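You operate a simulated robot arm through the tools that you are given. There is no shell and no other tool. Be economical: measure what you need, move in short steps, check, and stop when the job is done.

You are at the controls of a simulated two-armed robot. One attempt, no reset.

TASK
Put the purple shackle on the top of the steel bench away on the top of the blue cabinet. Count the discs on the top of the steel bench, then put as many of the rolled straps from the top of the steel bench on the second shelf from the bottom of the yellow rack. Take the orange shuttle and leave it on the bottom shelf of the yellow rack. Shut the top drawer of the blue cabinet. Pick up the empty reel with one hand, pass it to the other hand and put it on the top of the green table. Take the blue clip float from the top of the green table and put it on the third shelf from the bottom of the yellow rack. The order is free.
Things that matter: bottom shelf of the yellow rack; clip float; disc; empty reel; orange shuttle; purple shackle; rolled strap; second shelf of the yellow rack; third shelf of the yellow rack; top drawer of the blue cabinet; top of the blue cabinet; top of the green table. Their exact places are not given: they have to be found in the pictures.

The check looks at the end state, three seconds after you hand in, the way a careful person would. Anything else that was tipped, shoved, dropped, spilled or broken makes it a failure.

THE ROBOT
Two 6-joint arms with two-finger grippers on one trunk, on a base that drives. Base frame: it is fixed to the floor where the robot stands at the start and does not move with it; the origin is under the middle of the robot, x ahead of it, y to its left, z up; the surface under the hand at the start is at about z = 880. Readings come in mm, rad, newtons and seconds.
The left shoulder is at the start at [70, 176, 1190], the right one opposite. With the tool pointing down near the work surface each hand reaches from about 460 to 800 mm from the robot's upright axis, wherever it stands, measured 20 degrees to its own side. Places, roughly: bottom shelf of the yellow rack [800, 3000, 200]; clip float [-750, 3250, 750]; disc (7x7x3 cm) [700, 200, 900]; disc (8x8x3 cm) [400, 200, 900]; empty reel (5x19x19 cm) [700, 3200, 1100]; orange shuttle (12x2x3 cm) [600, -600, 900]; purple shackle (9x9x4 cm) [700, 0, 900]; rolled strap (8x8x4 cm) [600, 300, 900]; second shelf of the yellow rack [800, 3000, 600]; third shelf of the yellow rack [800, 3000, 1000]; top drawer of the blue cabinet [300, 1500, 700]; top of the blue cabinet [600, 1500, 900]; top of the green table [-900, 4100, 800]. Payload 2.45 kg a hand.
Tool frame (each hand has its own): the origin (TCP) lies between the finger pads and is the grasp point; the fingertips stand 26 mm ahead of it; z points along the fingers, y is the line along which they close. Largest opening 96 mm; the body of the gripper starts 69 mm behind the TCP.
Orientation is that of the tool frame in the base frame, as a unit quaternion [w, x, y, z]. With the fingers straight down and closing along the base's y, the tool's x points along the base's -x, its y along +y and its z along -z.

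THE INTERFACE
- The arms move only by the tool nudge_tool. It takes "left_steps", "right_steps" or both (then of equal length, played together; a hand with none holds still); each is a list of rows, each a list of 7 numbers: the opening, from 0 (shut) to 1 (fully open), then the shift along the tool's x, y, z in units of 250 mm (1.0 is 250 mm), then the turn, a rotation vector about the tool's x, y, z in units of 180 degrees (1.0 is 180 degrees). In form: [[hand, x, y, z, ax, ay, az], ...]. A call has 1 to 8 rows; each row is the pose to reach, as a shift and turn from the pose commanded when the call began, along the tool's axes at that moment. A call with a number of a shift or a turn outside -1 to 1 is refused whole. Rows are played at 5 a second. More than 50 mm and 0.15 rad between two rows, or a gripper value outside its range, and nothing of the call is played. Where a pose cannot be reached the arm comes as near as it can. A force on the tool above 40 N (or 10 N above the force at the start of the call, whichever is more), or a blocked arm, ends the call early, and 0.2 s more pass. Each finger halts on what it meets, pressing with about 44 N; the grip force reading is that of the motor and also rises with nothing between the fingers. The clock runs only during rows and for 0.2 s after the last one: add rows that repeat a pose to give the fingers time. It gives the time, the measured TCP pose, the force on the tool (base axes), the opening and the grip force at its end, in the units of the frame above (readings bear some noise), with the torque about the TCP (base axes, N m) and any sound that the robot's microphone picked up.
- Cameras (640 x 400 px; columns grow to the right, rows downward): "scene" is now at [129.9, 10.9, 1490.7]; the picture's right is [0.12, -0.99, 0.00], its down [-0.74, -0.09, -0.67] and it looks along [0.66, 0.08, -0.75] (base axes); focal length 280 px, centre (320, 200). "left" rides on the left gripper at [82, -3, -98] in its tool frame; the picture's right is [0.04, 1.00, 0.00], its down [-0.73, 0.03, -0.68] and it looks along [-0.68, 0.03, 0.73] (tool axes); focal length 256 px, centre (320, 200). "right" rides on the right gripper at [82, 3, -98] in its tool frame; the picture's right is [-0.04, 1.00, 0.00], its down [-0.73, -0.03, -0.68] and it looks along [-0.68, -0.03, 0.73] (tool axes); focal length 256 px, centre (320, 200).
- capture(camera): a new picture of that camera. No time passes.
- slide_trunk(by): slides the trunk up (or, below 0, down) by that many mm; the arms and the scene camera ride with it, the base frame stays. It gives what a move gives, with no picture.
- roll_base(legs): drives the robot by 1 to 6 legs, each [ahead, left, turn to the left] in mm, mm and rad, along the robot's own axes; the way and the turn of a leg run together, so that a leg with both is an arc; at most 1500 mm and 3.142 rad a leg. The arms and the cameras ride along, it lands a little off, and it stops where it bumps. It gives what a move gives.
- head_to(pan, tilt): turns the head with the scene camera to pan (to the left, within 1.501 rad either way) and tilt (down, from -0.506 to 1.204), counted from straight ahead of the robot. It gives what a move gives.
- measure_at(camera, pixels): for up to 12 pixels [column, row] of the newest picture of that camera ("zoom" is the newest enlarged one), the place [x, y, z] in the base frame of the surface seen there, good to about 2 mm. No time passes.
- zoom(camera, box): a new picture of the part [left, top, right, bottom] of that camera's present view, enlarged. No time passes.
- finish_job(): hands the job in; it is judged then, once.

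Keep the steps short. Do not move on a guess: measure, check each grasp and each placing, and mend mistakes. In all there are 138 turns and 172 pictures (those below and enlarged ones count). Leave the grippers open and the arms clear of the work at the hand-in unless told otherwise, and finish with a single line.

The tools are called after "Call:" as name(argument=value, ...) on one line, values as JSON. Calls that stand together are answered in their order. nudge_tool: Moves the arms, as the interface text tells. Its arguments: {"type":"object","properties":{"left_steps":{"type":"array","items":{"type":"array","items":{"type":"number"}}},"right_steps":{"type":"array","items":{"type":"array","items":{"type":"number"}}}},"required":[]} The other tools are called the same way: slide_trunk (by) slides the trunk up or down; roll_base (legs) drives the base; head_to (pan, tilt) turns the head that bears the scene camera; capture (camera) takes a picture; measure_at (camera, pixels) gives the place of the surface under pixels of a picture; zoom (camera, box) takes an enlarged picture of a part of a camera's view; finish_job () hands the job in.

At the start:

```text
clock: 0.0
left_tcp_pos: [558.3, 351.8, 1121.9]
left_orientation: [0.001, 0.0, 1.0, 0.0]
left_contact_force: [-0.1, -0.3, 0.6]
left_torque: [0.0, -0.03, -0.01]
left_finger_gap: 96.2
left_grip_force: 0.2
right_tcp_pos: [615.3, -189.9, 1112.8]
right_orientation: [0.0, -0.001, 1.0, 0.0]
right_contact_force: [0.6, -0.4, 0.3]
right_torque: [-0.02, -0.01, -0.02]
right_finger_gap: 95.9
right_grip_force: 0.1
trunk travel left (down, up): [-675.0, 165.0]
robot x, y, heading: [-1.1, 2.6, -0.0]
head pan, tilt: [0.119, 0.841]
```

scene: 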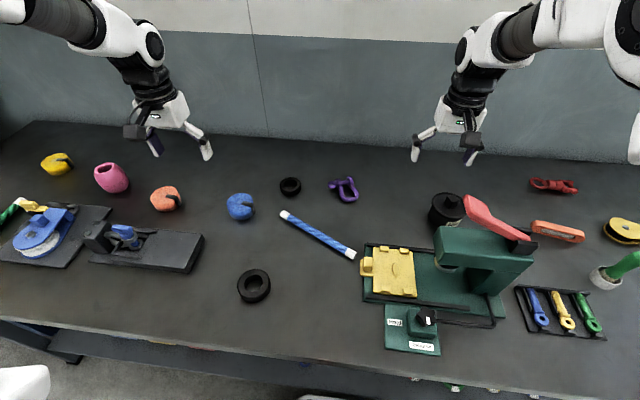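
right: 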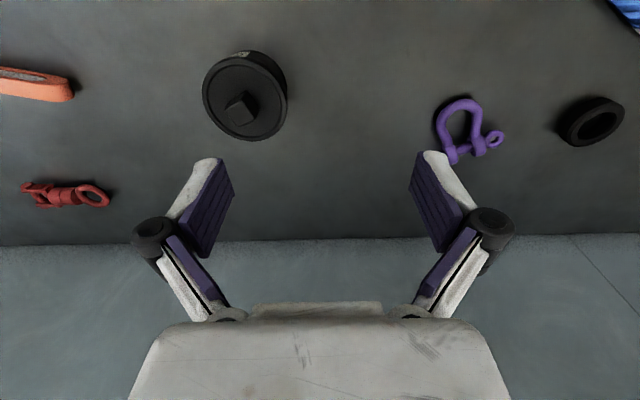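
left: 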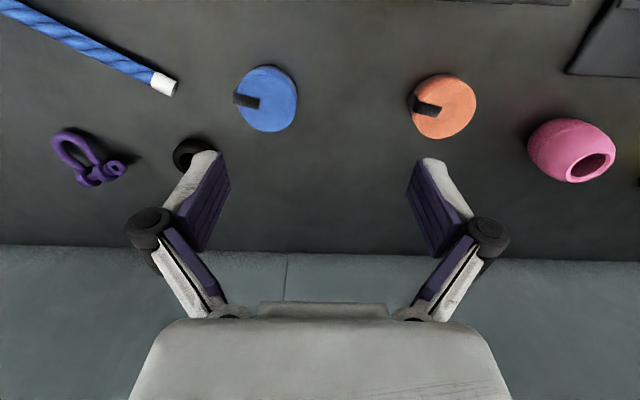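

I see several round things and rolled straps on the bench. I'll enlarge parts of the scene to tell them apart.

Call:
zoom(camera="scene", box=[0, 120, 320, 320])

Call:
zoom(camera="scene", box=[320, 140, 640, 340])

Call:
measure_at(camera="scene", pixels=[[56, 160], [166, 198], [240, 206], [290, 185], [254, 285], [343, 190], [446, 209], [558, 232], [622, 231], [553, 185], [111, 177], [200, 330]])

```text
2.00 times, centred on (160, 220) of scene
```

zoom: 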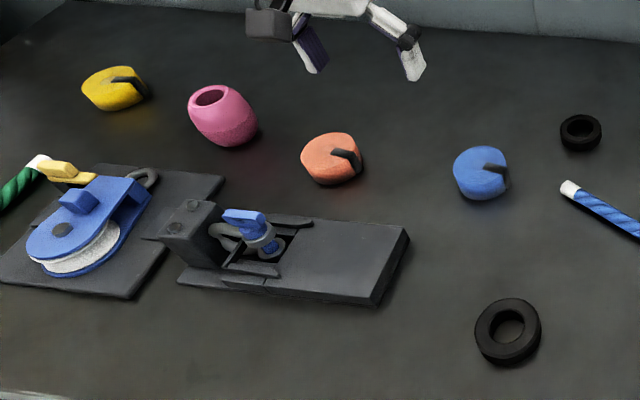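

```text
2.00 times, centred on (480, 240) of scene
```

zoom: 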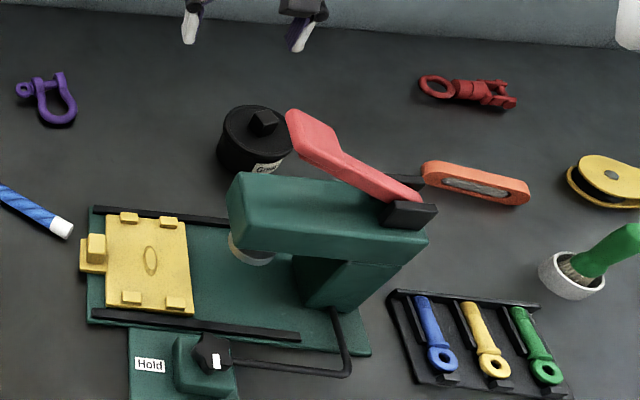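

```text
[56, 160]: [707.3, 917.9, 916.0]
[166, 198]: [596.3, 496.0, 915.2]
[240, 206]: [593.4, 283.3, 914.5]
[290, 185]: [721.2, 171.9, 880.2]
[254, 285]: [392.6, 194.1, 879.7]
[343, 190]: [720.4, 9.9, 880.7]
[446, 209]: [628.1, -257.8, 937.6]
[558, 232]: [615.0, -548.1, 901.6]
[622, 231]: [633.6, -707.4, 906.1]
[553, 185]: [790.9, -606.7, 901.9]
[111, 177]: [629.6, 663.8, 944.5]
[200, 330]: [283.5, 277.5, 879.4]
```

Two black rings, three rolled straps so far. I'll look to both sides for more rings hidden at the bench ends.

Call:
head_to(pan=-0.7, tilt=0.8)

Call:
capture(camera="scene")

Call:
head_to(pan=0.9, tilt=0.7)

Call:
capture(camera="scene")

Call:
head_to(pan=1.5, tilt=0.3)

Call:
capture(camera="scene")

```text
clock: 1.1
left_tcp_pos: [558.3, 350.9, 1120.9]
left_orientation: [0.0, 0.0, 1.0, 0.0]
left_contact_force: [-0.1, -0.4, 0.5]
left_torque: [-0.02, 0.05, 0.01]
left_finger_gap: 96.2
left_grip_force: 0.1
right_tcp_pos: [615.2, -189.4, 1113.2]
right_orientation: [0.001, 0.0, 1.0, -0.001]
right_contact_force: [-0.6, 0.0, 0.2]
right_torque: [0.02, -0.02, 0.03]
right_finger_gap: 96.0
right_grip_force: 0.1
trunk travel left (down, up): [-675.0, 165.0]
robot x, y, heading: [-3.6, -0.7, 0.001]
head pan, tilt: [-0.7, 0.799]
```

```text
166 pictures are left
```

scene: 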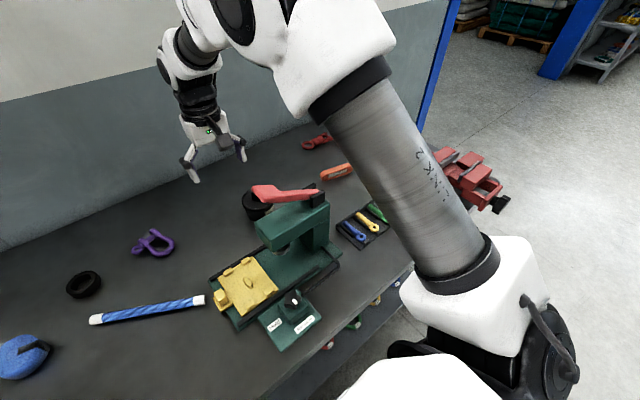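

```text
clock: 2.8
left_tcp_pos: [559.8, 351.7, 1121.1]
left_orientation: [0.0, 0.0, 1.0, -0.001]
left_contact_force: [0.5, -0.2, 0.4]
left_torque: [-0.02, 0.04, -0.02]
left_finger_gap: 96.0
left_grip_force: 0.0
right_tcp_pos: [615.6, -189.7, 1113.0]
right_orientation: [0.0, 0.001, 1.0, 0.0]
right_contact_force: [-0.3, -0.1, 0.3]
right_torque: [-0.03, 0.02, -0.01]
right_finger_gap: 95.9
right_grip_force: 0.0
trunk travel left (down, up): [-675.0, 165.0]
robot x, y, heading: [0.4, -2.0, 0.002]
head pan, tilt: [0.901, 0.7]
```

```text
165 pictures are left
```

scene: 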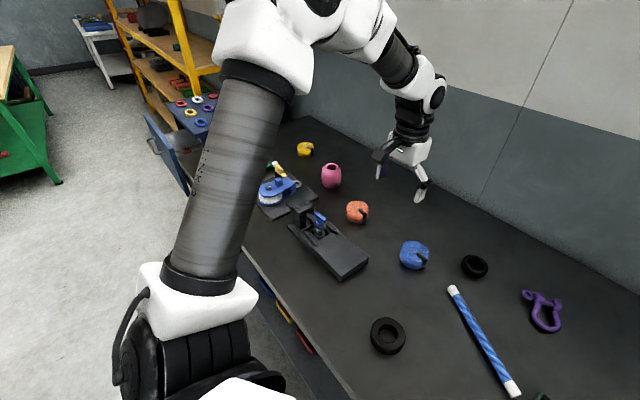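

```text
clock: 3.8
left_tcp_pos: [558.1, 351.8, 1122.7]
left_orientation: [0.0, 0.0, 1.0, -0.002]
left_contact_force: [-0.1, -0.3, 0.2]
left_torque: [0.04, -0.03, -0.02]
left_finger_gap: 96.0
left_grip_force: 0.0
right_tcp_pos: [616.1, -191.1, 1113.3]
right_orientation: [0.0, 0.001, 1.0, 0.001]
right_contact_force: [0.1, -0.6, 0.0]
right_torque: [-0.03, -0.02, 0.0]
right_finger_gap: 96.1
right_grip_force: 0.2
trunk travel left (down, up): [-675.0, 165.0]
robot x, y, heading: [1.5, 3.8, 0.002]
head pan, tilt: [1.499, 0.3]
```

```text
164 pictures are left
```

scene: 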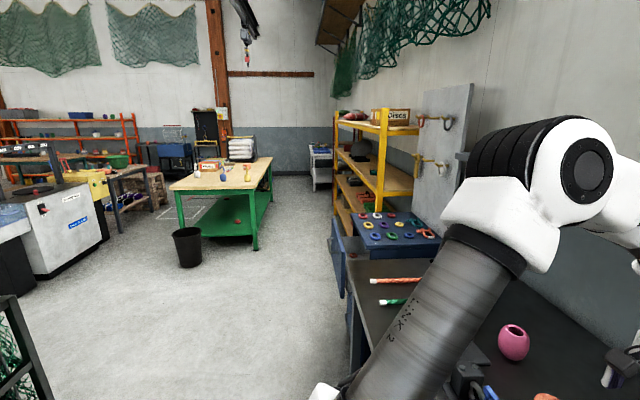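

Two rings seen in all views. Now a closer look at the shackle from the right hand camera and strap from the left hand camera, measuring them.

Call:
zoom(camera="right", box=[400, 70, 560, 170])

Call:
measure_at(camera="zoom", pixels=[[240, 110], [160, 200], [320, 190], [190, 340], [400, 270], [310, 330], [220, 290], [300, 240], [420, 260], [185, 375]])

Call:
zoom(camera="left", box=[200, 40, 360, 140])

Call:
measure_at(camera="zoom", pixels=[[150, 230], [220, 240], [380, 230], [260, 110], [300, 350], [270, 240], [330, 200], [145, 245]])

```text
4.00 times, centred on (480, 120) of right
```

zoom: 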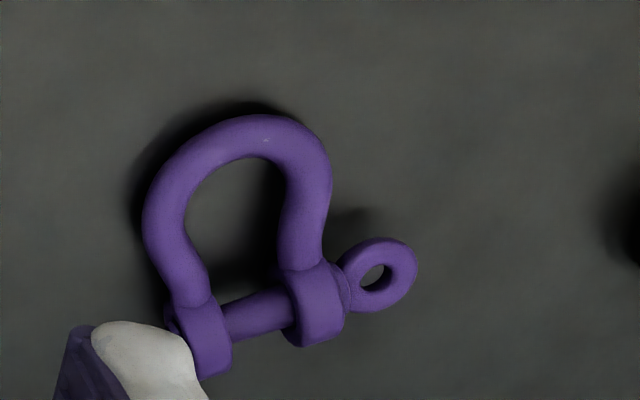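

```text
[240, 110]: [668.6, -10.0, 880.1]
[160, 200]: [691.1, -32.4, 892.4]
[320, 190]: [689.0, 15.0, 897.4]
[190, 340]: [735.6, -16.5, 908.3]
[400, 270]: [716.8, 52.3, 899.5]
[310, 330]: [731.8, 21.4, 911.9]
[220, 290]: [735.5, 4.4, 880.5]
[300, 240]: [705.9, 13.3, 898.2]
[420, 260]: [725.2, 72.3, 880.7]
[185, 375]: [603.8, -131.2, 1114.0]
```

```text
4.00 times, centred on (280, 90) of left
```

zoom: 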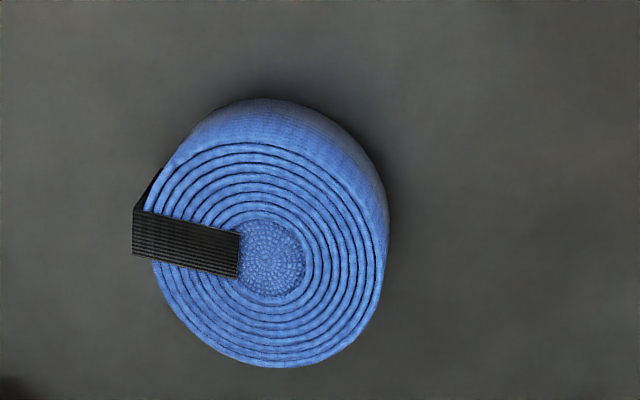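

```text
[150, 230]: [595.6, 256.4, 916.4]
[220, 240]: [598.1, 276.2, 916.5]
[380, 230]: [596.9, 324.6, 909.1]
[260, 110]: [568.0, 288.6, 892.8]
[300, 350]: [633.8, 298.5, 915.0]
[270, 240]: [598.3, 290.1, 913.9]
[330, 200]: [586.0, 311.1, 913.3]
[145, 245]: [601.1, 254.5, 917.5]
```

Shackle bow centre ≈ (693,-7), top ≈ 900; blue strap centre ≈ (599,290), top 916. I'll take the strap with the left hand tilted 45° forward (for shelf access later) and the shackle vertically with the right. Moving to pre-grasp poses.

Call:
nudge_tool(left_steps=[[1, 0.009, -0.041, 0.094, 0, -0.0417, 0], [1, 0.017, -0.083, 0.188, 0, -0.0833, 0], [1, 0.026, -0.124, 0.282, 0, -0.125, 0], [1, 0.035, -0.165, 0.376, 0, -0.1667, 0], [1, 0.043, -0.207, 0.47, 0, -0.2083, 0], [1, 0.052, -0.248, 0.564, 0, -0.25, 0], [1, 0.052, -0.248, 0.564, 0, -0.25, 0]], right_steps=[[1, -0.052, 0.122, 0.102, 0, 0, -0.0075], [1, -0.104, 0.244, 0.204, 0, 0, -0.015], [1, -0.156, 0.366, 0.306, 0, 0, -0.0225], [1, -0.208, 0.488, 0.408, 0, 0, -0.03], [1, -0.26, 0.61, 0.51, 0, 0, -0.0375], [1, -0.312, 0.732, 0.612, 0, 0, -0.045], [1, -0.312, 0.732, 0.612, 0, 0, -0.045]])

Call:
capture(camera="left")

Call:
capture(camera="right")

```text
clock: 5.4
left_tcp_pos: [543.6, 345.1, 1049.5]
left_orientation: [0.383, 0.001, 0.924, 0.0]
left_contact_force: [-0.6, -0.7, 1.2]
left_torque: [0.03, -0.01, 0.04]
left_finger_gap: 96.0
left_grip_force: 0.0
left hand out of reach, approached as far as the arm can: row 4, 5, 6, 7
right_tcp_pos: [692.2, -9.4, 961.9]
right_orientation: [0.0, -0.07, 0.998, -0.001]
right_contact_force: [0.1, -0.2, -0.3]
right_torque: [0.02, 0.0, -0.02]
right_finger_gap: 95.8
right_grip_force: 0.0
trunk travel left (down, up): [-675.0, 165.0]
robot x, y, heading: [-1.1, -1.8, -0.002]
head pan, tilt: [1.499, 0.3]
```

```text
161 pictures are left
```

left: 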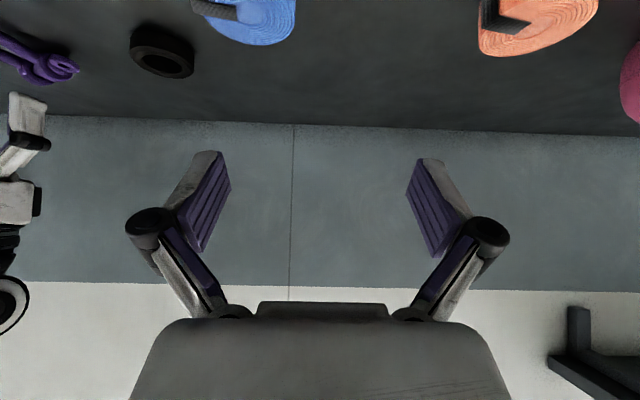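

```text
160 pictures are left
```

right: 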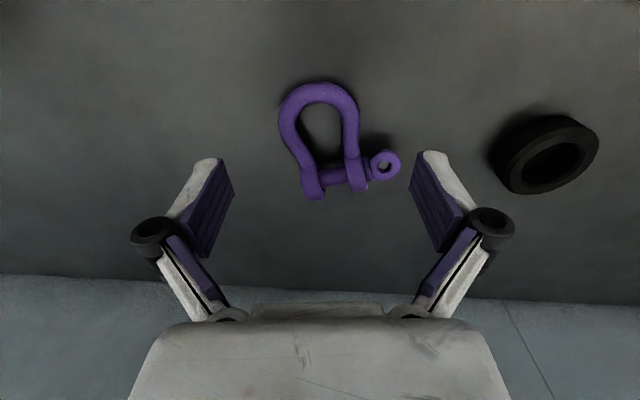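

The left hand can't tilt that near; I'll deal with it by moving the base later. Right hand is right over the shackle: descend to z≈909 with the fingers partly open and close.

Call:
nudge_tool(right_steps=[[0.75, 0.016, 0.01, 0.0, 0, 0, 0], [0.75, 0.016, 0.01, 0.1, 0, 0, 0], [0.75, 0.016, 0.01, 0.212, 0, 0, 0], [0.75, 0.016, 0.01, 0.212, 0, 0, 0], [0.3, 0.016, 0.01, 0.212, 0, 0, 0], [0.3, 0.016, 0.01, 0.212, 0, 0, 0], [0.3, 0.016, 0.01, 0.212, 0, 0, 0]])

Call:
capture(camera="right")

```text
clock: 7.0
left_tcp_pos: [543.5, 345.9, 1047.9]
left_orientation: [0.382, 0.0, 0.924, 0.001]
left_contact_force: [0.4, 0.7, -0.1]
left_torque: [-0.01, 0.02, 0.0]
left_finger_gap: 96.2
left_grip_force: 0.1
right_tcp_pos: [688.9, -4.3, 908.0]
right_orientation: [0.0, -0.071, 0.997, 0.0]
right_contact_force: [-2.0, 1.2, 3.6]
right_torque: [0.12, 0.01, 0.06]
right_finger_gap: 58.8
right_grip_force: 43.7
trunk travel left (down, up): [-675.0, 165.0]
robot x, y, heading: [2.1, -1.1, 0.001]
head pan, tilt: [1.499, 0.3]
```

```text
159 pictures are left
```

right: 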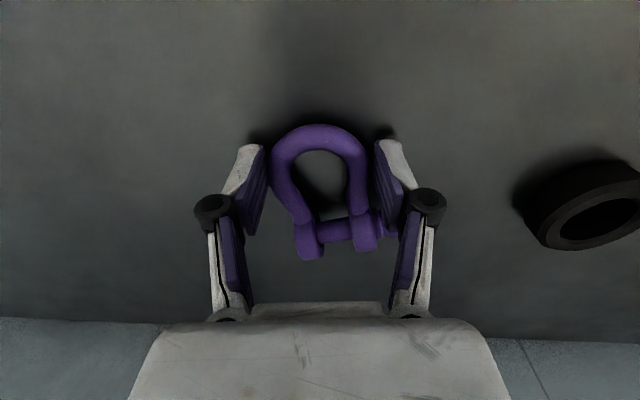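

Shackle gripped (gap 58.8 mm, force 44 N). Lift it, and back the base 200 mm so the tilted left hand has room.

Call:
nudge_tool(right_steps=[[0.3, 0, 0, -0.15, 0, 0, 0], [0.3, 0, 0, -0.3, 0, 0, 0], [0.3, 0, 0, -0.45, 0, 0, 0], [0.3, 0, 0, -0.6, 0, 0, 0], [0.3, 0, 0, -0.75, 0, 0, 0]])

Call:
roll_base(legs=[[-200, 0, 0]])

Call:
capture(camera="left")

Call:
capture(camera="right")

```text
clock: 8.2
left_tcp_pos: [546.1, 344.5, 1047.1]
left_orientation: [0.381, 0.0, 0.925, -0.001]
left_contact_force: [0.8, 0.5, 0.4]
left_torque: [0.01, 0.01, -0.01]
left_finger_gap: 96.0
left_grip_force: 0.0
right_tcp_pos: [689.0, -4.6, 1095.6]
right_orientation: [-0.001, -0.071, 0.998, -0.001]
right_contact_force: [-0.4, 0.6, -4.0]
right_torque: [-0.04, 0.08, 0.02]
right_finger_gap: 58.5
right_grip_force: 44.4
trunk travel left (down, up): [-675.0, 165.0]
robot x, y, heading: [-2.6, -4.2, 0.003]
head pan, tilt: [1.499, 0.3]
```

```text
clock: 9.8
left_tcp_pos: [345.7, 345.9, 1046.7]
left_orientation: [0.381, 0.0, 0.924, 0.0]
left_contact_force: [-0.2, 0.4, 0.8]
left_torque: [0.01, 0.02, 0.01]
left_finger_gap: 95.6
left_grip_force: 0.1
right_tcp_pos: [490.0, -5.0, 1094.5]
right_orientation: [-0.001, -0.071, 0.997, 0.001]
right_contact_force: [1.1, -0.5, -3.4]
right_torque: [-0.01, 0.1, 0.01]
right_finger_gap: 58.5
right_grip_force: 43.8
trunk travel left (down, up): [-675.0, 165.0]
robot x, y, heading: [-203.1, 1.3, 0.002]
head pan, tilt: [1.499, 0.3]
```

```text
158 pictures are left
```

left: 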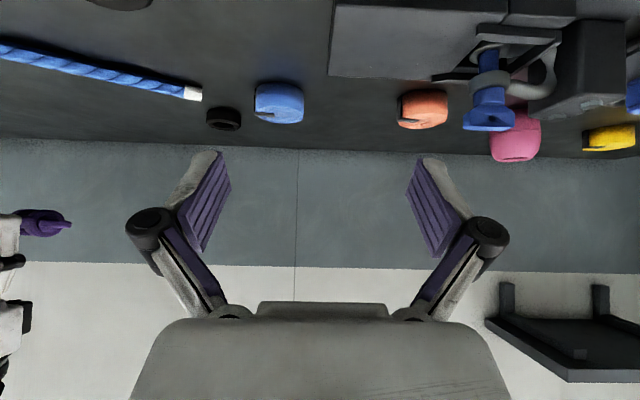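

```text
157 pictures are left
```

right: 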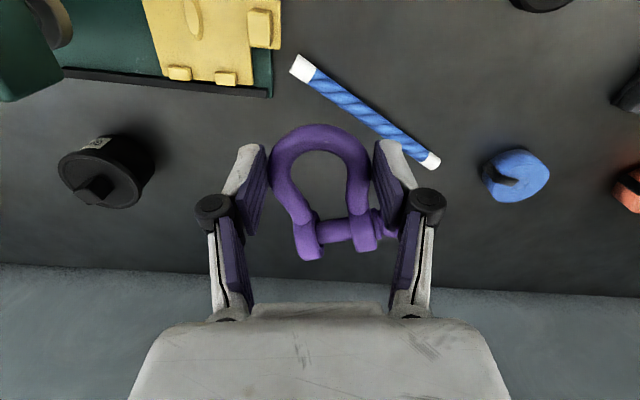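

Now the left hand to the strap pre-grasp (545, 290, 961) along its tilted axes.

Call:
nudge_tool(left_steps=[[1, -0.064, -0.045, 0.161, 0, 0, 0], [1, -0.128, -0.09, 0.322, 0, 0, 0], [1, -0.192, -0.134, 0.484, 0, 0, 0], [1, -0.256, -0.179, 0.645, 0, 0, 0], [1, -0.32, -0.224, 0.806, 0, 0, 0], [1, -0.32, -0.224, 0.806, 0, 0, 0]])

Call:
capture(camera="left")

```text
clock: 11.2
left_tcp_pos: [527.0, 271.1, 970.3]
left_orientation: [0.338, -0.017, 0.94, 0.037]
left_contact_force: [1.3, -0.2, 0.4]
left_torque: [0.02, 0.01, 0.0]
left_finger_gap: 96.1
left_grip_force: 0.0
left hand out of reach, approached as far as the arm can: row 1, 2, 3, 4, 5
right_tcp_pos: [488.4, -7.2, 1095.1]
right_orientation: [-0.001, -0.069, 0.998, 0.001]
right_contact_force: [0.2, -0.8, -4.0]
right_torque: [-0.03, 0.13, 0.0]
right_finger_gap: 58.4
right_grip_force: 44.3
trunk travel left (down, up): [-675.0, 165.0]
robot x, y, heading: [-199.3, -0.4, -0.004]
head pan, tilt: [1.499, 0.3]
```

```text
156 pictures are left
```

left: 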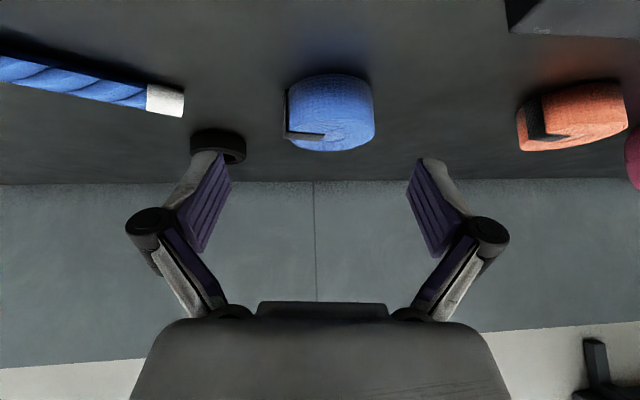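

Row 6 was in reach; hold two rows to let the arm settle and read again.

Call:
nudge_tool(left_steps=[[1, 0, 0, 0, 0, 0, 0], [1, 0, 0, 0, 0, 0, 0]])

```text
clock: 11.8
left_tcp_pos: [526.8, 271.4, 970.1]
left_orientation: [0.339, -0.018, 0.94, 0.036]
left_contact_force: [-0.8, 0.4, 0.6]
left_torque: [0.0, 0.01, -0.01]
left_finger_gap: 96.2
left_grip_force: 0.1
right_tcp_pos: [488.4, -4.3, 1094.3]
right_orientation: [-0.001, -0.07, 0.998, 0.0]
right_contact_force: [-0.1, 0.1, -3.9]
right_torque: [-0.04, 0.11, 0.01]
right_finger_gap: 58.6
right_grip_force: 44.3
trunk travel left (down, up): [-675.0, 165.0]
robot x, y, heading: [-201.0, -2.9, 0.002]
head pan, tilt: [1.499, 0.3]
```

The commanded pose equals the measured one. Go on to the strap: align, advance along the fingers to (595,290,911), then close.

Call:
nudge_tool(left_steps=[[1, -0.06, 0.047, 0.03, 0, 0, 0], [1, -0.06, 0.047, 0.2, 0, 0, 0], [1, -0.06, 0.047, 0.36, 0, 0, 0], [1, -0.06, 0.047, 0.36, 0, 0, 0]])

Call:
capture(camera="left")

```text
clock: 12.6
left_tcp_pos: [602.5, 225.7, 926.7]
left_orientation: [0.394, -0.006, 0.919, 0.005]
left_contact_force: [-7.4, 3.0, 15.9]
left_torque: [0.71, 0.24, 0.4]
left_finger_gap: 95.8
left_grip_force: 0.1
left hand out of reach, approached as far as the arm can: row 1, 2, 3, 4
right_tcp_pos: [486.8, -3.6, 1095.6]
right_orientation: [-0.001, -0.072, 0.997, 0.0]
right_contact_force: [0.9, 0.3, -3.9]
right_torque: [-0.09, 0.09, 0.03]
right_finger_gap: 58.3
right_grip_force: 44.1
trunk travel left (down, up): [-675.0, 165.0]
robot x, y, heading: [-198.2, -0.0, -0.001]
head pan, tilt: [1.499, 0.3]
stopped in row 4 (left hand): the force on the tool passed its limit at 56 N (the readings are from after the stop); the commanded pose is now the measured one
```

```text
155 pictures are left
```

left: 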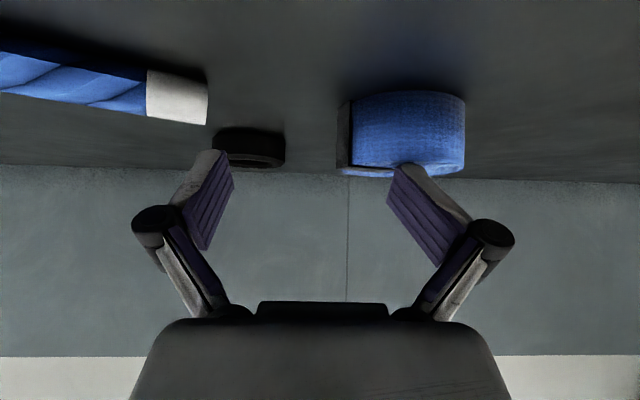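

The reach limit pushed the hand sideways, and a finger touched the strap's top. I back off along the fingers.

Call:
nudge_tool(left_steps=[[1, 0, 0, -0.15, 0, 0, 0], [1, 0, 0, -0.3, 0, 0, 0], [1, 0, 0, -0.45, 0, 0, 0], [1, 0, 0, -0.6, 0, 0, 0]])

Call:
head_to(pan=0.3, tilt=0.75)

Call:
capture(camera="scene")

Call:
capture(camera="left")

```text
clock: 13.6
left_tcp_pos: [506.9, 211.8, 1032.0]
left_orientation: [0.385, -0.015, 0.923, 0.022]
left_contact_force: [0.1, -0.4, 0.3]
left_torque: [-0.01, 0.04, 0.01]
left_finger_gap: 96.1
left_grip_force: 0.0
left hand out of reach, approached as far as the arm can: row 2, 3, 4
right_tcp_pos: [487.0, -4.3, 1095.9]
right_orientation: [0.0, -0.07, 0.998, 0.0]
right_contact_force: [0.1, -0.7, -3.4]
right_torque: [-0.04, 0.08, -0.01]
right_finger_gap: 58.2
right_grip_force: 43.5
trunk travel left (down, up): [-675.0, 165.0]
robot x, y, heading: [-201.0, 3.7, 0.001]
head pan, tilt: [1.499, 0.3]
```

```text
clock: 15.0
left_tcp_pos: [509.7, 211.1, 1031.6]
left_orientation: [0.385, -0.015, 0.923, 0.023]
left_contact_force: [0.6, 0.3, 0.1]
left_torque: [0.01, -0.01, 0.01]
left_finger_gap: 96.1
left_grip_force: 0.0
right_tcp_pos: [488.4, -4.4, 1094.4]
right_orientation: [-0.001, -0.07, 0.998, 0.0]
right_contact_force: [0.4, -0.8, -4.3]
right_torque: [-0.03, 0.13, 0.03]
right_finger_gap: 58.5
right_grip_force: 44.1
trunk travel left (down, up): [-675.0, 165.0]
robot x, y, heading: [-197.0, 2.0, -0.005]
head pan, tilt: [0.3, 0.75]
```

```text
154 pictures are left
```

scene: 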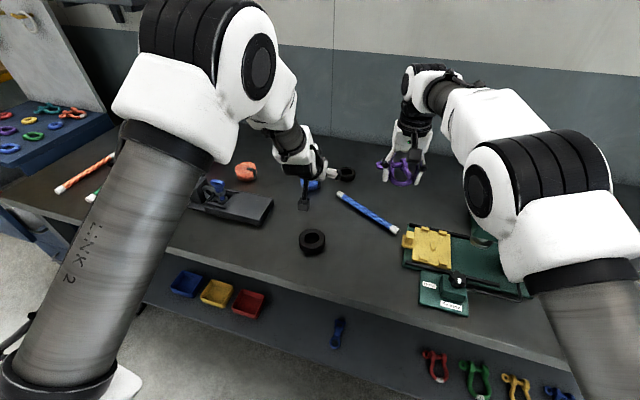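

```text
153 pictures are left
```

left: 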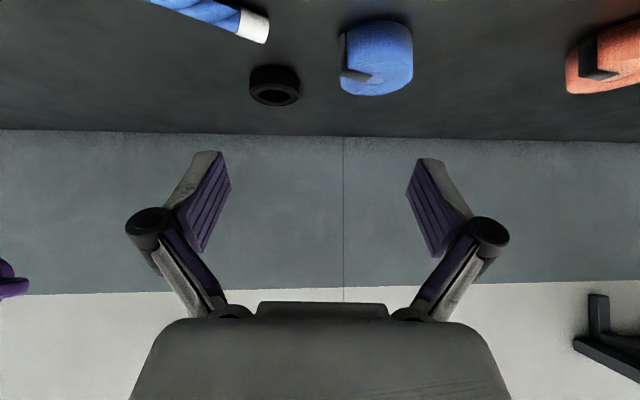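

The strap still sits flat in place. I'll lower the trunk 100 mm so that a forward-tilted hand is more natural.

Call:
slide_trunk(by=-90)

Call:
nudge_tool(left_steps=[[1, -0.1, 0.05, -0.1, 0, 0, 0], [1, -0.2, 0.1, -0.2, 0, 0, 0], [1, -0.3, 0.15, -0.3, 0, 0, 0], [1, -0.4, 0.2, -0.4, 0, 0, 0]], right_steps=[[0.3, 0, 0, -0.1, 0, 0, 0], [0.3, 0, 0, -0.2, 0, 0, 0], [0.3, 0, 0, -0.3, 0, 0, 0], [0.3, 0, 0, -0.4, 0, 0, 0]])

```text
clock: 16.3
left_tcp_pos: [508.2, 211.3, 940.9]
left_orientation: [0.386, -0.015, 0.922, 0.022]
left_contact_force: [0.4, -0.5, 0.8]
left_torque: [0.04, 0.03, -0.01]
left_finger_gap: 96.0
left_grip_force: 0.0
right_tcp_pos: [488.6, -3.9, 1004.1]
right_orientation: [-0.001, -0.07, 0.998, 0.001]
right_contact_force: [0.5, -0.2, -3.4]
right_torque: [-0.03, 0.08, 0.02]
right_finger_gap: 58.5
right_grip_force: 43.9
trunk travel left (down, up): [-585.0, 255.0]
robot x, y, heading: [-201.4, -0.4, 0.002]
head pan, tilt: [0.3, 0.75]
```

```text
clock: 17.3
left_tcp_pos: [504.7, 253.4, 1071.7]
left_orientation: [0.388, -0.012, 0.921, 0.03]
left_contact_force: [-1.0, -0.6, -0.1]
left_torque: [-0.01, -0.02, 0.06]
left_finger_gap: 96.3
left_grip_force: 0.1
left hand out of reach, approached as far as the arm can: row 3, 4
right_tcp_pos: [481.3, -8.4, 1103.5]
right_orientation: [0.0, -0.07, 0.998, 0.0]
right_contact_force: [0.1, 0.9, -2.8]
right_torque: [-0.03, 0.05, -0.01]
right_finger_gap: 58.6
right_grip_force: 44.2
right hand out of reach, approached as far as the arm can: row 3, 4
trunk travel left (down, up): [-585.0, 255.0]
robot x, y, heading: [-202.2, 0.2, 0.002]
head pan, tilt: [0.3, 0.75]
```

Try again for pre-grasp (545,290,961) from this trunk height, in small steps.

Call:
nudge_tool(left_steps=[[1, 0.04, 0.03, 0.085, 0, 0, 0], [1, 0.08, 0.06, 0.17, 0, 0, 0], [1, 0.12, 0.09, 0.255, 0, 0, 0], [1, 0.16, 0.12, 0.34, 0, 0, 0], [1, 0.204, 0.15, 0.424, 0, 0, 0], [1, 0.204, 0.15, 0.424, 0, 0, 0], [1, 0.204, 0.15, 0.424, 0, 0, 0]])

Call:
capture(camera="left")

```text
clock: 18.9
left_tcp_pos: [543.9, 295.7, 959.5]
left_orientation: [0.384, -0.015, 0.923, 0.023]
left_contact_force: [-0.4, 0.2, 0.2]
left_torque: [-0.02, 0.0, -0.01]
left_finger_gap: 96.2
left_grip_force: 0.1
right_tcp_pos: [482.7, -9.4, 1101.8]
right_orientation: [-0.001, -0.071, 0.997, 0.001]
right_contact_force: [0.2, -0.3, -3.4]
right_torque: [-0.06, 0.1, 0.02]
right_finger_gap: 58.3
right_grip_force: 43.9
trunk travel left (down, up): [-585.0, 255.0]
robot x, y, heading: [-203.4, -4.2, -0.0]
head pan, tilt: [0.3, 0.75]
```

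```text
152 pictures are left
```

left: 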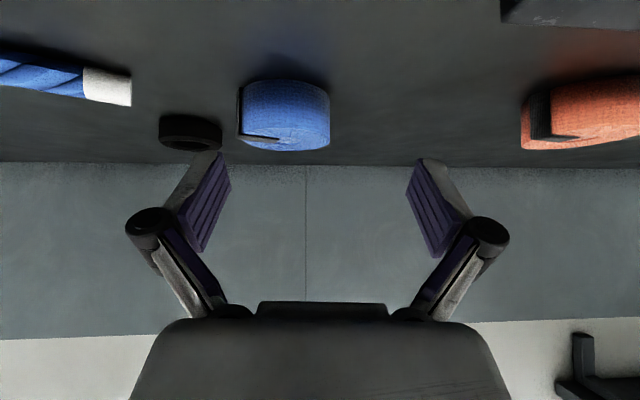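

In reach now. The strap (cols 240–330) is left of the hand's middle; measure it anew.

Call:
measure_at(camera="left", pixels=[[243, 115], [328, 115], [285, 148], [285, 110], [265, 125], [285, 90]])

```text
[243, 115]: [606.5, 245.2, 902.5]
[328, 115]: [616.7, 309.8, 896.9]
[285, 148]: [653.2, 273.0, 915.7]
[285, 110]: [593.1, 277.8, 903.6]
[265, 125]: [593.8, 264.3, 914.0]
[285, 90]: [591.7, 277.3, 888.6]
```

The strap is now centred about (623,278). Align and advance to (618,278,911), then close.

Call:
nudge_tool(left_steps=[[1, -0.07, -0.091, 0.0, 0, 0, 0], [1, -0.07, -0.091, 0.12, 0, 0, 0], [1, -0.07, -0.091, 0.24, 0, 0, 0], [1, -0.07, -0.091, 0.342, 0, 0, 0], [1, -0.07, -0.091, 0.342, 0, 0, 0], [0.4, -0.07, -0.091, 0.342, 0, 0, 0], [0.4, -0.07, -0.091, 0.342, 0, 0, 0], [0.4, -0.07, -0.091, 0.342, 0, 0, 0]])

Call:
capture(camera="left")

```text
clock: 20.7
left_tcp_pos: [619.4, 278.9, 911.5]
left_orientation: [0.386, -0.014, 0.922, 0.022]
left_contact_force: [-1.1, -0.1, 2.7]
left_torque: [0.13, -0.03, 0.0]
left_finger_gap: 75.0
left_grip_force: 43.8
right_tcp_pos: [482.5, -9.8, 1101.6]
right_orientation: [0.0, -0.071, 0.998, 0.0]
right_contact_force: [0.5, 0.2, -4.4]
right_torque: [-0.02, 0.13, 0.04]
right_finger_gap: 58.1
right_grip_force: 43.7
trunk travel left (down, up): [-585.0, 255.0]
robot x, y, heading: [-205.1, 1.3, 0.0]
head pan, tilt: [0.3, 0.75]
```

```text
151 pictures are left
```

left: 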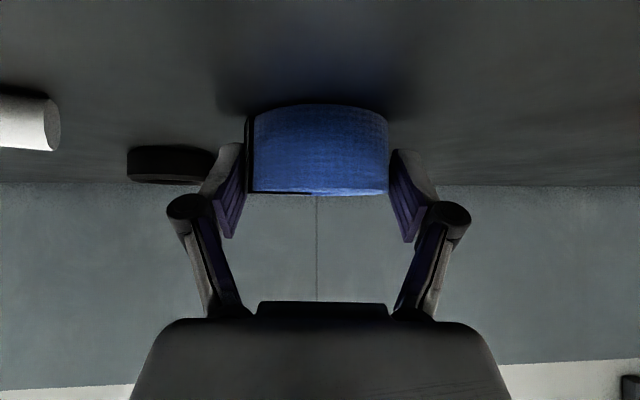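

Strap gripped (75 mm, 44 N). Lift it, then back off 300 mm and look at the cabinet.

Call:
nudge_tool(left_steps=[[0.4, -0.1, 0, -0.1, 0, 0, 0], [0.4, -0.2, 0, -0.2, 0, 0, 0], [0.4, -0.31, 0, -0.31, 0, 0, 0], [0.4, -0.31, 0, -0.31, 0, 0, 0]])

Call:
roll_base(legs=[[-400, 0, 0]])

Call:
slide_trunk(by=90)

Call:
head_to(pan=1.0, tilt=0.5)

Call:
capture(camera="scene")

Call:
capture(camera="left")

```text
clock: 21.7
left_tcp_pos: [617.8, 276.3, 1020.4]
left_orientation: [0.385, -0.015, 0.923, 0.022]
left_contact_force: [0.9, 0.4, -1.9]
left_torque: [0.02, 0.03, 0.0]
left_finger_gap: 75.1
left_grip_force: 43.9
right_tcp_pos: [482.6, -8.3, 1100.7]
right_orientation: [-0.001, -0.071, 0.997, -0.001]
right_contact_force: [0.7, 0.5, -4.7]
right_torque: [-0.04, 0.1, 0.0]
right_finger_gap: 58.2
right_grip_force: 44.1
trunk travel left (down, up): [-585.0, 255.0]
robot x, y, heading: [-200.6, -0.2, -0.002]
head pan, tilt: [0.3, 0.75]
```

```text
clock: 24.2
left_tcp_pos: [217.0, 275.8, 1020.7]
left_orientation: [0.384, -0.016, 0.923, 0.023]
left_contact_force: [-0.5, 0.5, -1.6]
left_torque: [0.0, 0.02, 0.01]
left_finger_gap: 75.1
left_grip_force: 44.3
right_tcp_pos: [82.5, -8.3, 1100.1]
right_orientation: [-0.001, -0.071, 0.997, 0.0]
right_contact_force: [-0.2, -0.4, -4.5]
right_torque: [-0.02, 0.1, 0.01]
right_finger_gap: 58.4
right_grip_force: 43.6
trunk travel left (down, up): [-585.0, 255.0]
robot x, y, heading: [-599.8, 0.4, 0.001]
head pan, tilt: [0.3, 0.75]
```

```text
clock: 25.4
left_tcp_pos: [217.7, 276.0, 1110.5]
left_orientation: [0.385, -0.016, 0.922, 0.023]
left_contact_force: [0.1, -0.5, -2.2]
left_torque: [-0.01, 0.0, 0.01]
left_finger_gap: 75.1
left_grip_force: 43.9
right_tcp_pos: [82.6, -8.8, 1191.4]
right_orientation: [-0.001, -0.072, 0.997, 0.0]
right_contact_force: [0.3, 0.0, -4.4]
right_torque: [0.01, 0.1, 0.01]
right_finger_gap: 58.2
right_grip_force: 44.3
trunk travel left (down, up): [-675.0, 165.0]
robot x, y, heading: [-606.8, 1.8, 0.0]
head pan, tilt: [0.3, 0.75]
```

```text
clock: 26.5
left_tcp_pos: [217.6, 277.3, 1110.2]
left_orientation: [0.385, -0.015, 0.922, 0.022]
left_contact_force: [0.3, 0.0, -2.1]
left_torque: [0.02, 0.02, 0.01]
left_finger_gap: 75.1
left_grip_force: 43.2
right_tcp_pos: [83.2, -8.3, 1190.2]
right_orientation: [-0.001, -0.071, 0.997, 0.0]
right_contact_force: [-0.6, -0.5, -3.9]
right_torque: [-0.04, 0.12, 0.02]
right_finger_gap: 58.1
right_grip_force: 43.8
trunk travel left (down, up): [-675.0, 165.0]
robot x, y, heading: [-600.5, -3.3, -0.001]
head pan, tilt: [1.0, 0.499]
```

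```text
150 pictures are left
```

scene: 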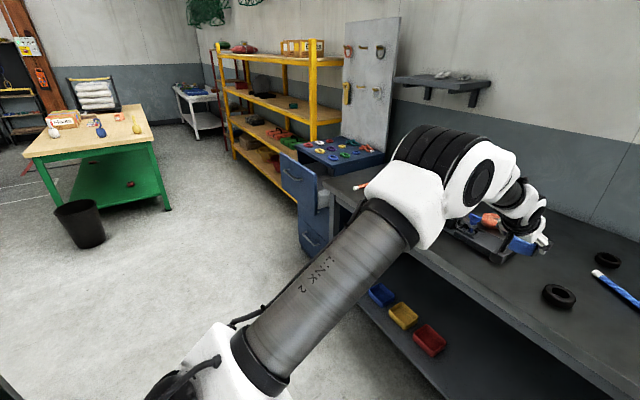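

```text
149 pictures are left
```

left: 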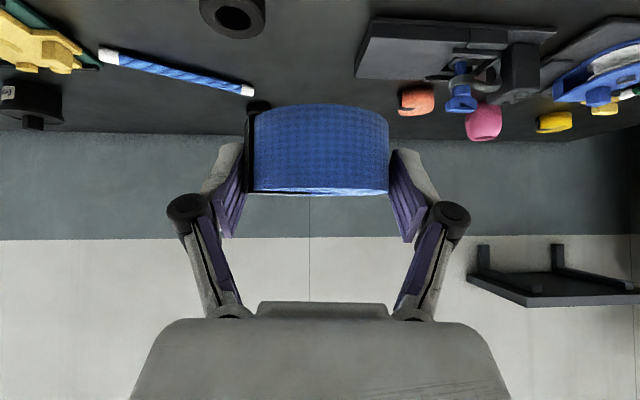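

Cabinet with an open top drawer is beside the bench. Measure the drawer front, cabinet top and rack uprights.

Call:
measure_at(camera="scene", pixels=[[296, 180], [283, 160], [315, 190], [312, 160], [380, 165], [345, 155], [310, 240], [313, 120], [240, 80], [270, 90], [262, 130], [255, 155]])

Call:
roll_base(legs=[[0, 1400, 0]])

Call:
head_to(pan=0.0, tilt=0.6)

Call:
capture(camera="scene")

```text
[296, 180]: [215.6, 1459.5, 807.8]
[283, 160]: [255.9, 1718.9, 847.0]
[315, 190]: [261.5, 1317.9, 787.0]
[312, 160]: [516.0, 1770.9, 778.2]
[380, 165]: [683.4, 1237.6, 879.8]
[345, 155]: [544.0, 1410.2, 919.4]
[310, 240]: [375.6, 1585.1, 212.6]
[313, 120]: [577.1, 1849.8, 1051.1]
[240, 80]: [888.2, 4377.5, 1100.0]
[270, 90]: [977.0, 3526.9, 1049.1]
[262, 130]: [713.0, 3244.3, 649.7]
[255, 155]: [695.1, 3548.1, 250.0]
```

```text
clock: 33.5
left_tcp_pos: [213.1, 1671.3, 1110.6]
left_orientation: [0.386, -0.017, 0.922, 0.022]
left_contact_force: [0.1, 0.2, -0.6]
left_torque: [0.0, 0.02, 0.01]
left_finger_gap: 75.1
left_grip_force: 43.8
right_tcp_pos: [77.1, 1386.4, 1191.8]
right_orientation: [-0.002, -0.073, 0.997, 0.001]
right_contact_force: [0.0, -0.1, -4.5]
right_torque: [-0.06, 0.1, 0.0]
right_finger_gap: 58.2
right_grip_force: 44.4
trunk travel left (down, up): [-675.0, 165.0]
robot x, y, heading: [-604.1, 1392.1, 0.01]
head pan, tilt: [1.0, 0.499]
```

```text
clock: 34.7
left_tcp_pos: [211.3, 1671.1, 1110.5]
left_orientation: [0.385, -0.016, 0.923, 0.023]
left_contact_force: [-0.2, -0.6, -1.8]
left_torque: [0.0, 0.0, 0.0]
left_finger_gap: 75.3
left_grip_force: 43.9
right_tcp_pos: [77.9, 1387.0, 1193.0]
right_orientation: [0.0, -0.073, 0.997, 0.0]
right_contact_force: [-0.1, -0.7, -3.9]
right_torque: [-0.04, 0.11, -0.03]
right_finger_gap: 58.2
right_grip_force: 44.2
trunk travel left (down, up): [-675.0, 165.0]
robot x, y, heading: [-605.8, 1392.5, 0.006]
head pan, tilt: [0.0, 0.6]
```

```text
148 pictures are left
```

scene: 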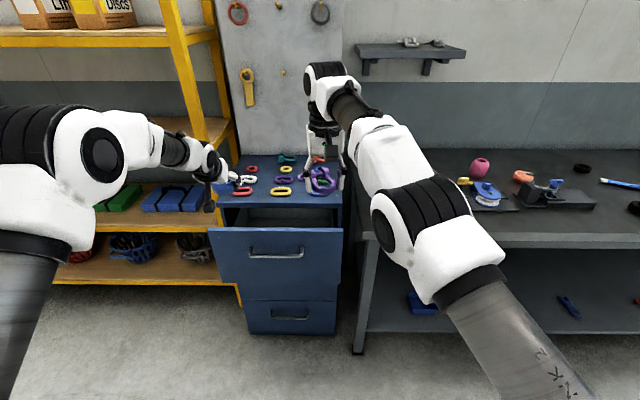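

Zoom in on the cabinet top.

Call:
zoom(camera="scene", box=[190, 140, 360, 340])

Call:
measure_at(camera="scene", pixels=[[215, 228], [340, 228], [222, 203], [338, 198], [276, 253], [280, 190], [282, 175], [250, 168], [330, 200], [340, 165], [245, 160], [262, 205]])

```text
2.00 times, centred on (275, 240) of scene
```

zoom: 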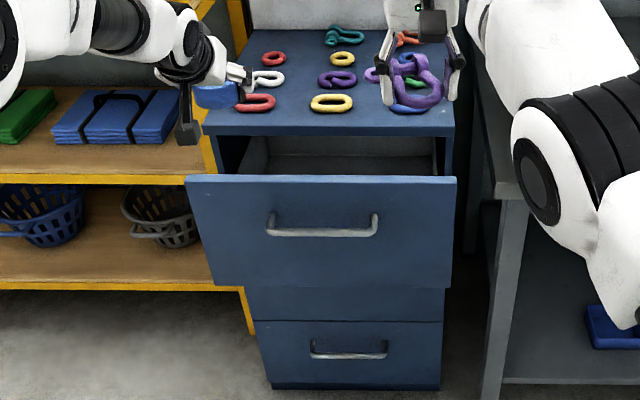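

```text
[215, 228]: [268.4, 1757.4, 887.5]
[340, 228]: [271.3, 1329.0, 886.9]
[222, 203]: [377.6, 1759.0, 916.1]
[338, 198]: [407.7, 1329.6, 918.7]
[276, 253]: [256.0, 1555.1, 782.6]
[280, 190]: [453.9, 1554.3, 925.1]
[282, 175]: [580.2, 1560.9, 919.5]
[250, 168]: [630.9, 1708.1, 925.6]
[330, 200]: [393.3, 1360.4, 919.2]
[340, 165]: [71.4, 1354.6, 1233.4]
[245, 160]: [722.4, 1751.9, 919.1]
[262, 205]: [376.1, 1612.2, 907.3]
```

The top (x≈380–750, y≈1330–1760, z≈920) carries many small shackles. Drive ahead 300 mm and look from the hands' cameras for a free spot.

Call:
roll_base(legs=[[300, 0, -0.006]])

Call:
capture(camera="right")

Call:
capture(camera="scene")

```text
clock: 36.8
left_tcp_pos: [512.0, 1664.7, 1111.4]
left_orientation: [0.386, -0.013, 0.922, 0.021]
left_contact_force: [0.2, -0.5, -2.4]
left_torque: [0.03, 0.06, 0.0]
left_finger_gap: 75.1
left_grip_force: 43.8
right_tcp_pos: [375.3, 1380.5, 1192.6]
right_orientation: [-0.001, -0.069, 0.998, 0.0]
right_contact_force: [0.0, -0.2, -4.4]
right_torque: [0.01, 0.06, 0.03]
right_finger_gap: 58.0
right_grip_force: 44.0
trunk travel left (down, up): [-675.0, 165.0]
robot x, y, heading: [-310.2, 1392.8, -0.002]
head pan, tilt: [0.0, 0.6]
```

```text
146 pictures are left
```

right: 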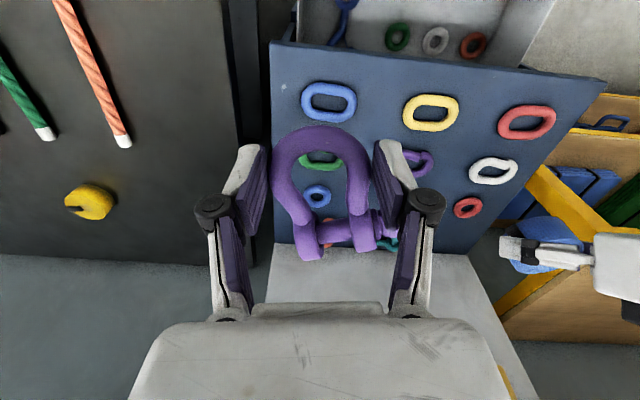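

```text
145 pictures are left
```

scene: 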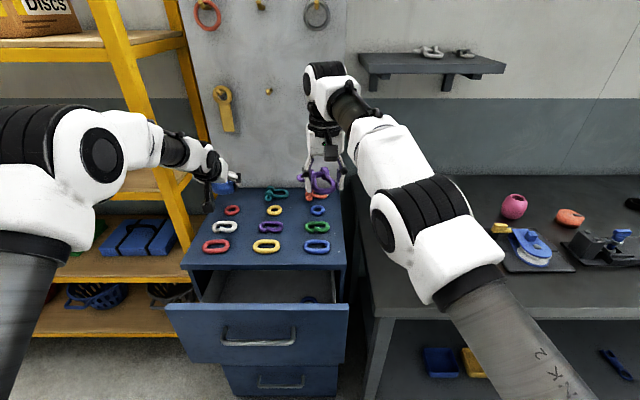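

Call:
zoom(camera="scene", box=[170, 170, 370, 290])

Call:
measure_at(camera="zoom", pixels=[[150, 240], [310, 240], [470, 240], [180, 180], [340, 180], [475, 180], [200, 125], [330, 125], [475, 125], [345, 75], [220, 70], [110, 260]])

```text
3.20 times, centred on (270, 230) of scene
```

zoom: 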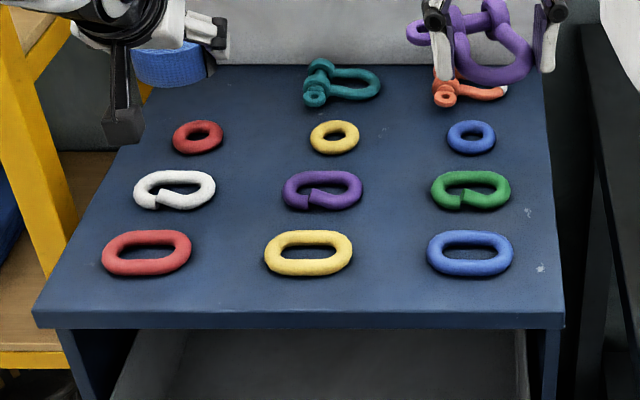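

```text
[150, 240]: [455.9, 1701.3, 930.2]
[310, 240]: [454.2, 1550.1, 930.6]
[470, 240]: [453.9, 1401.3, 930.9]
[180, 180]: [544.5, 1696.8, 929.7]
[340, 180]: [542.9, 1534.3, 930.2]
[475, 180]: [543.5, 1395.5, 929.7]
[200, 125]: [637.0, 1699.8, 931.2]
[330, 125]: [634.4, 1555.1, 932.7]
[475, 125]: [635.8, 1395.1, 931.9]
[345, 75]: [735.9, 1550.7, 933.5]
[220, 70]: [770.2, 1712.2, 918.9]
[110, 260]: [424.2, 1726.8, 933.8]
```

The grid's free slot is at the back left (~(720,1690)), beside the other shackles. Getting there needs the base nearer than the open drawer allows, so first I deliver the strap to the rack and use the freed left hand to shut the drawer. Back off and drive to the rack.

Call:
roll_base(legs=[[-350, 0, 0], [0, 1400, 0]])

Call:
head_to(pan=0.0, tilt=0.4)

Call:
capture(camera="scene")

```text
clock: 45.6
left_tcp_pos: [164.3, 3083.3, 1110.5]
left_orientation: [0.385, -0.017, 0.922, 0.023]
left_contact_force: [-0.6, 0.7, -2.0]
left_torque: [0.0, 0.03, 0.0]
left_finger_gap: 75.1
left_grip_force: 44.1
right_tcp_pos: [28.5, 2797.1, 1192.0]
right_orientation: [-0.001, -0.073, 0.997, 0.0]
right_contact_force: [0.8, -0.3, -3.7]
right_torque: [-0.03, 0.11, 0.01]
right_finger_gap: 58.2
right_grip_force: 43.8
trunk travel left (down, up): [-675.0, 165.0]
robot x, y, heading: [-651.1, 2804.4, 0.004]
head pan, tilt: [0.0, 0.6]
```

```text
clock: 46.4
left_tcp_pos: [163.4, 3083.2, 1109.4]
left_orientation: [0.384, -0.017, 0.923, 0.023]
left_contact_force: [0.7, 0.1, -1.4]
left_torque: [-0.01, -0.02, 0.01]
left_finger_gap: 74.8
left_grip_force: 44.0
right_tcp_pos: [29.6, 2797.7, 1191.5]
right_orientation: [-0.001, -0.072, 0.997, -0.001]
right_contact_force: [0.0, -0.5, -3.8]
right_torque: [-0.06, 0.08, -0.03]
right_finger_gap: 58.4
right_grip_force: 44.2
trunk travel left (down, up): [-675.0, 165.0]
robot x, y, heading: [-656.9, 2804.3, 0.005]
head pan, tilt: [0.0, 0.4]
```

```text
143 pictures are left
```

scene: 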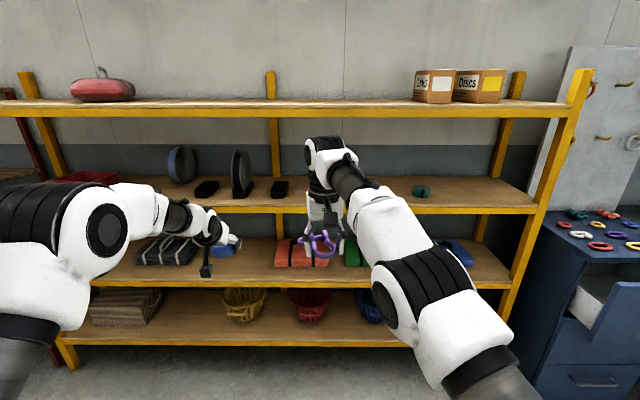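

Call:
zoom(camera="scene", box=[40, 130, 300, 340])

Call:
measure_at(camera="scene", pixels=[[240, 185], [240, 205], [225, 200], [350, 275], [480, 265], [480, 200], [450, 330], [400, 270], [120, 270], [260, 270], [180, 165], [350, 335]])

Call:
zoom(camera="scene", box=[280, 130, 540, 340])

```text
1.90 times, centred on (170, 235) of scene
```

zoom: 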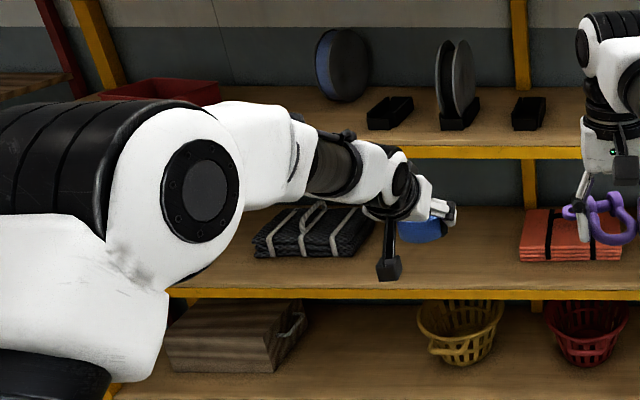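

```text
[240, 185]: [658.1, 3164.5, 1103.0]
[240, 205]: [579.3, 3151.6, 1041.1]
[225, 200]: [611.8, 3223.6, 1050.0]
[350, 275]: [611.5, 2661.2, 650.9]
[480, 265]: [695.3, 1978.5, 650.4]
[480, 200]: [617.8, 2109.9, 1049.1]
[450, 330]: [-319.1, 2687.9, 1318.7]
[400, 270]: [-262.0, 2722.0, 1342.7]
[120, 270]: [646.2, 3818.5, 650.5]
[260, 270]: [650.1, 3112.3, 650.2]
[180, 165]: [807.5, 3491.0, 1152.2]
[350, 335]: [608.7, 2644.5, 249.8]
```

```text
1.90 times, centred on (410, 235) of scene
```

zoom: 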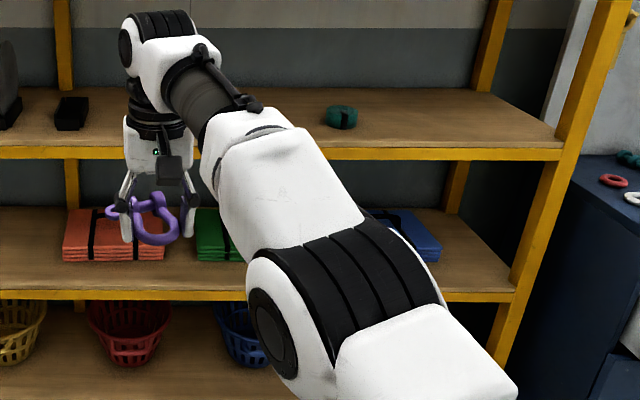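

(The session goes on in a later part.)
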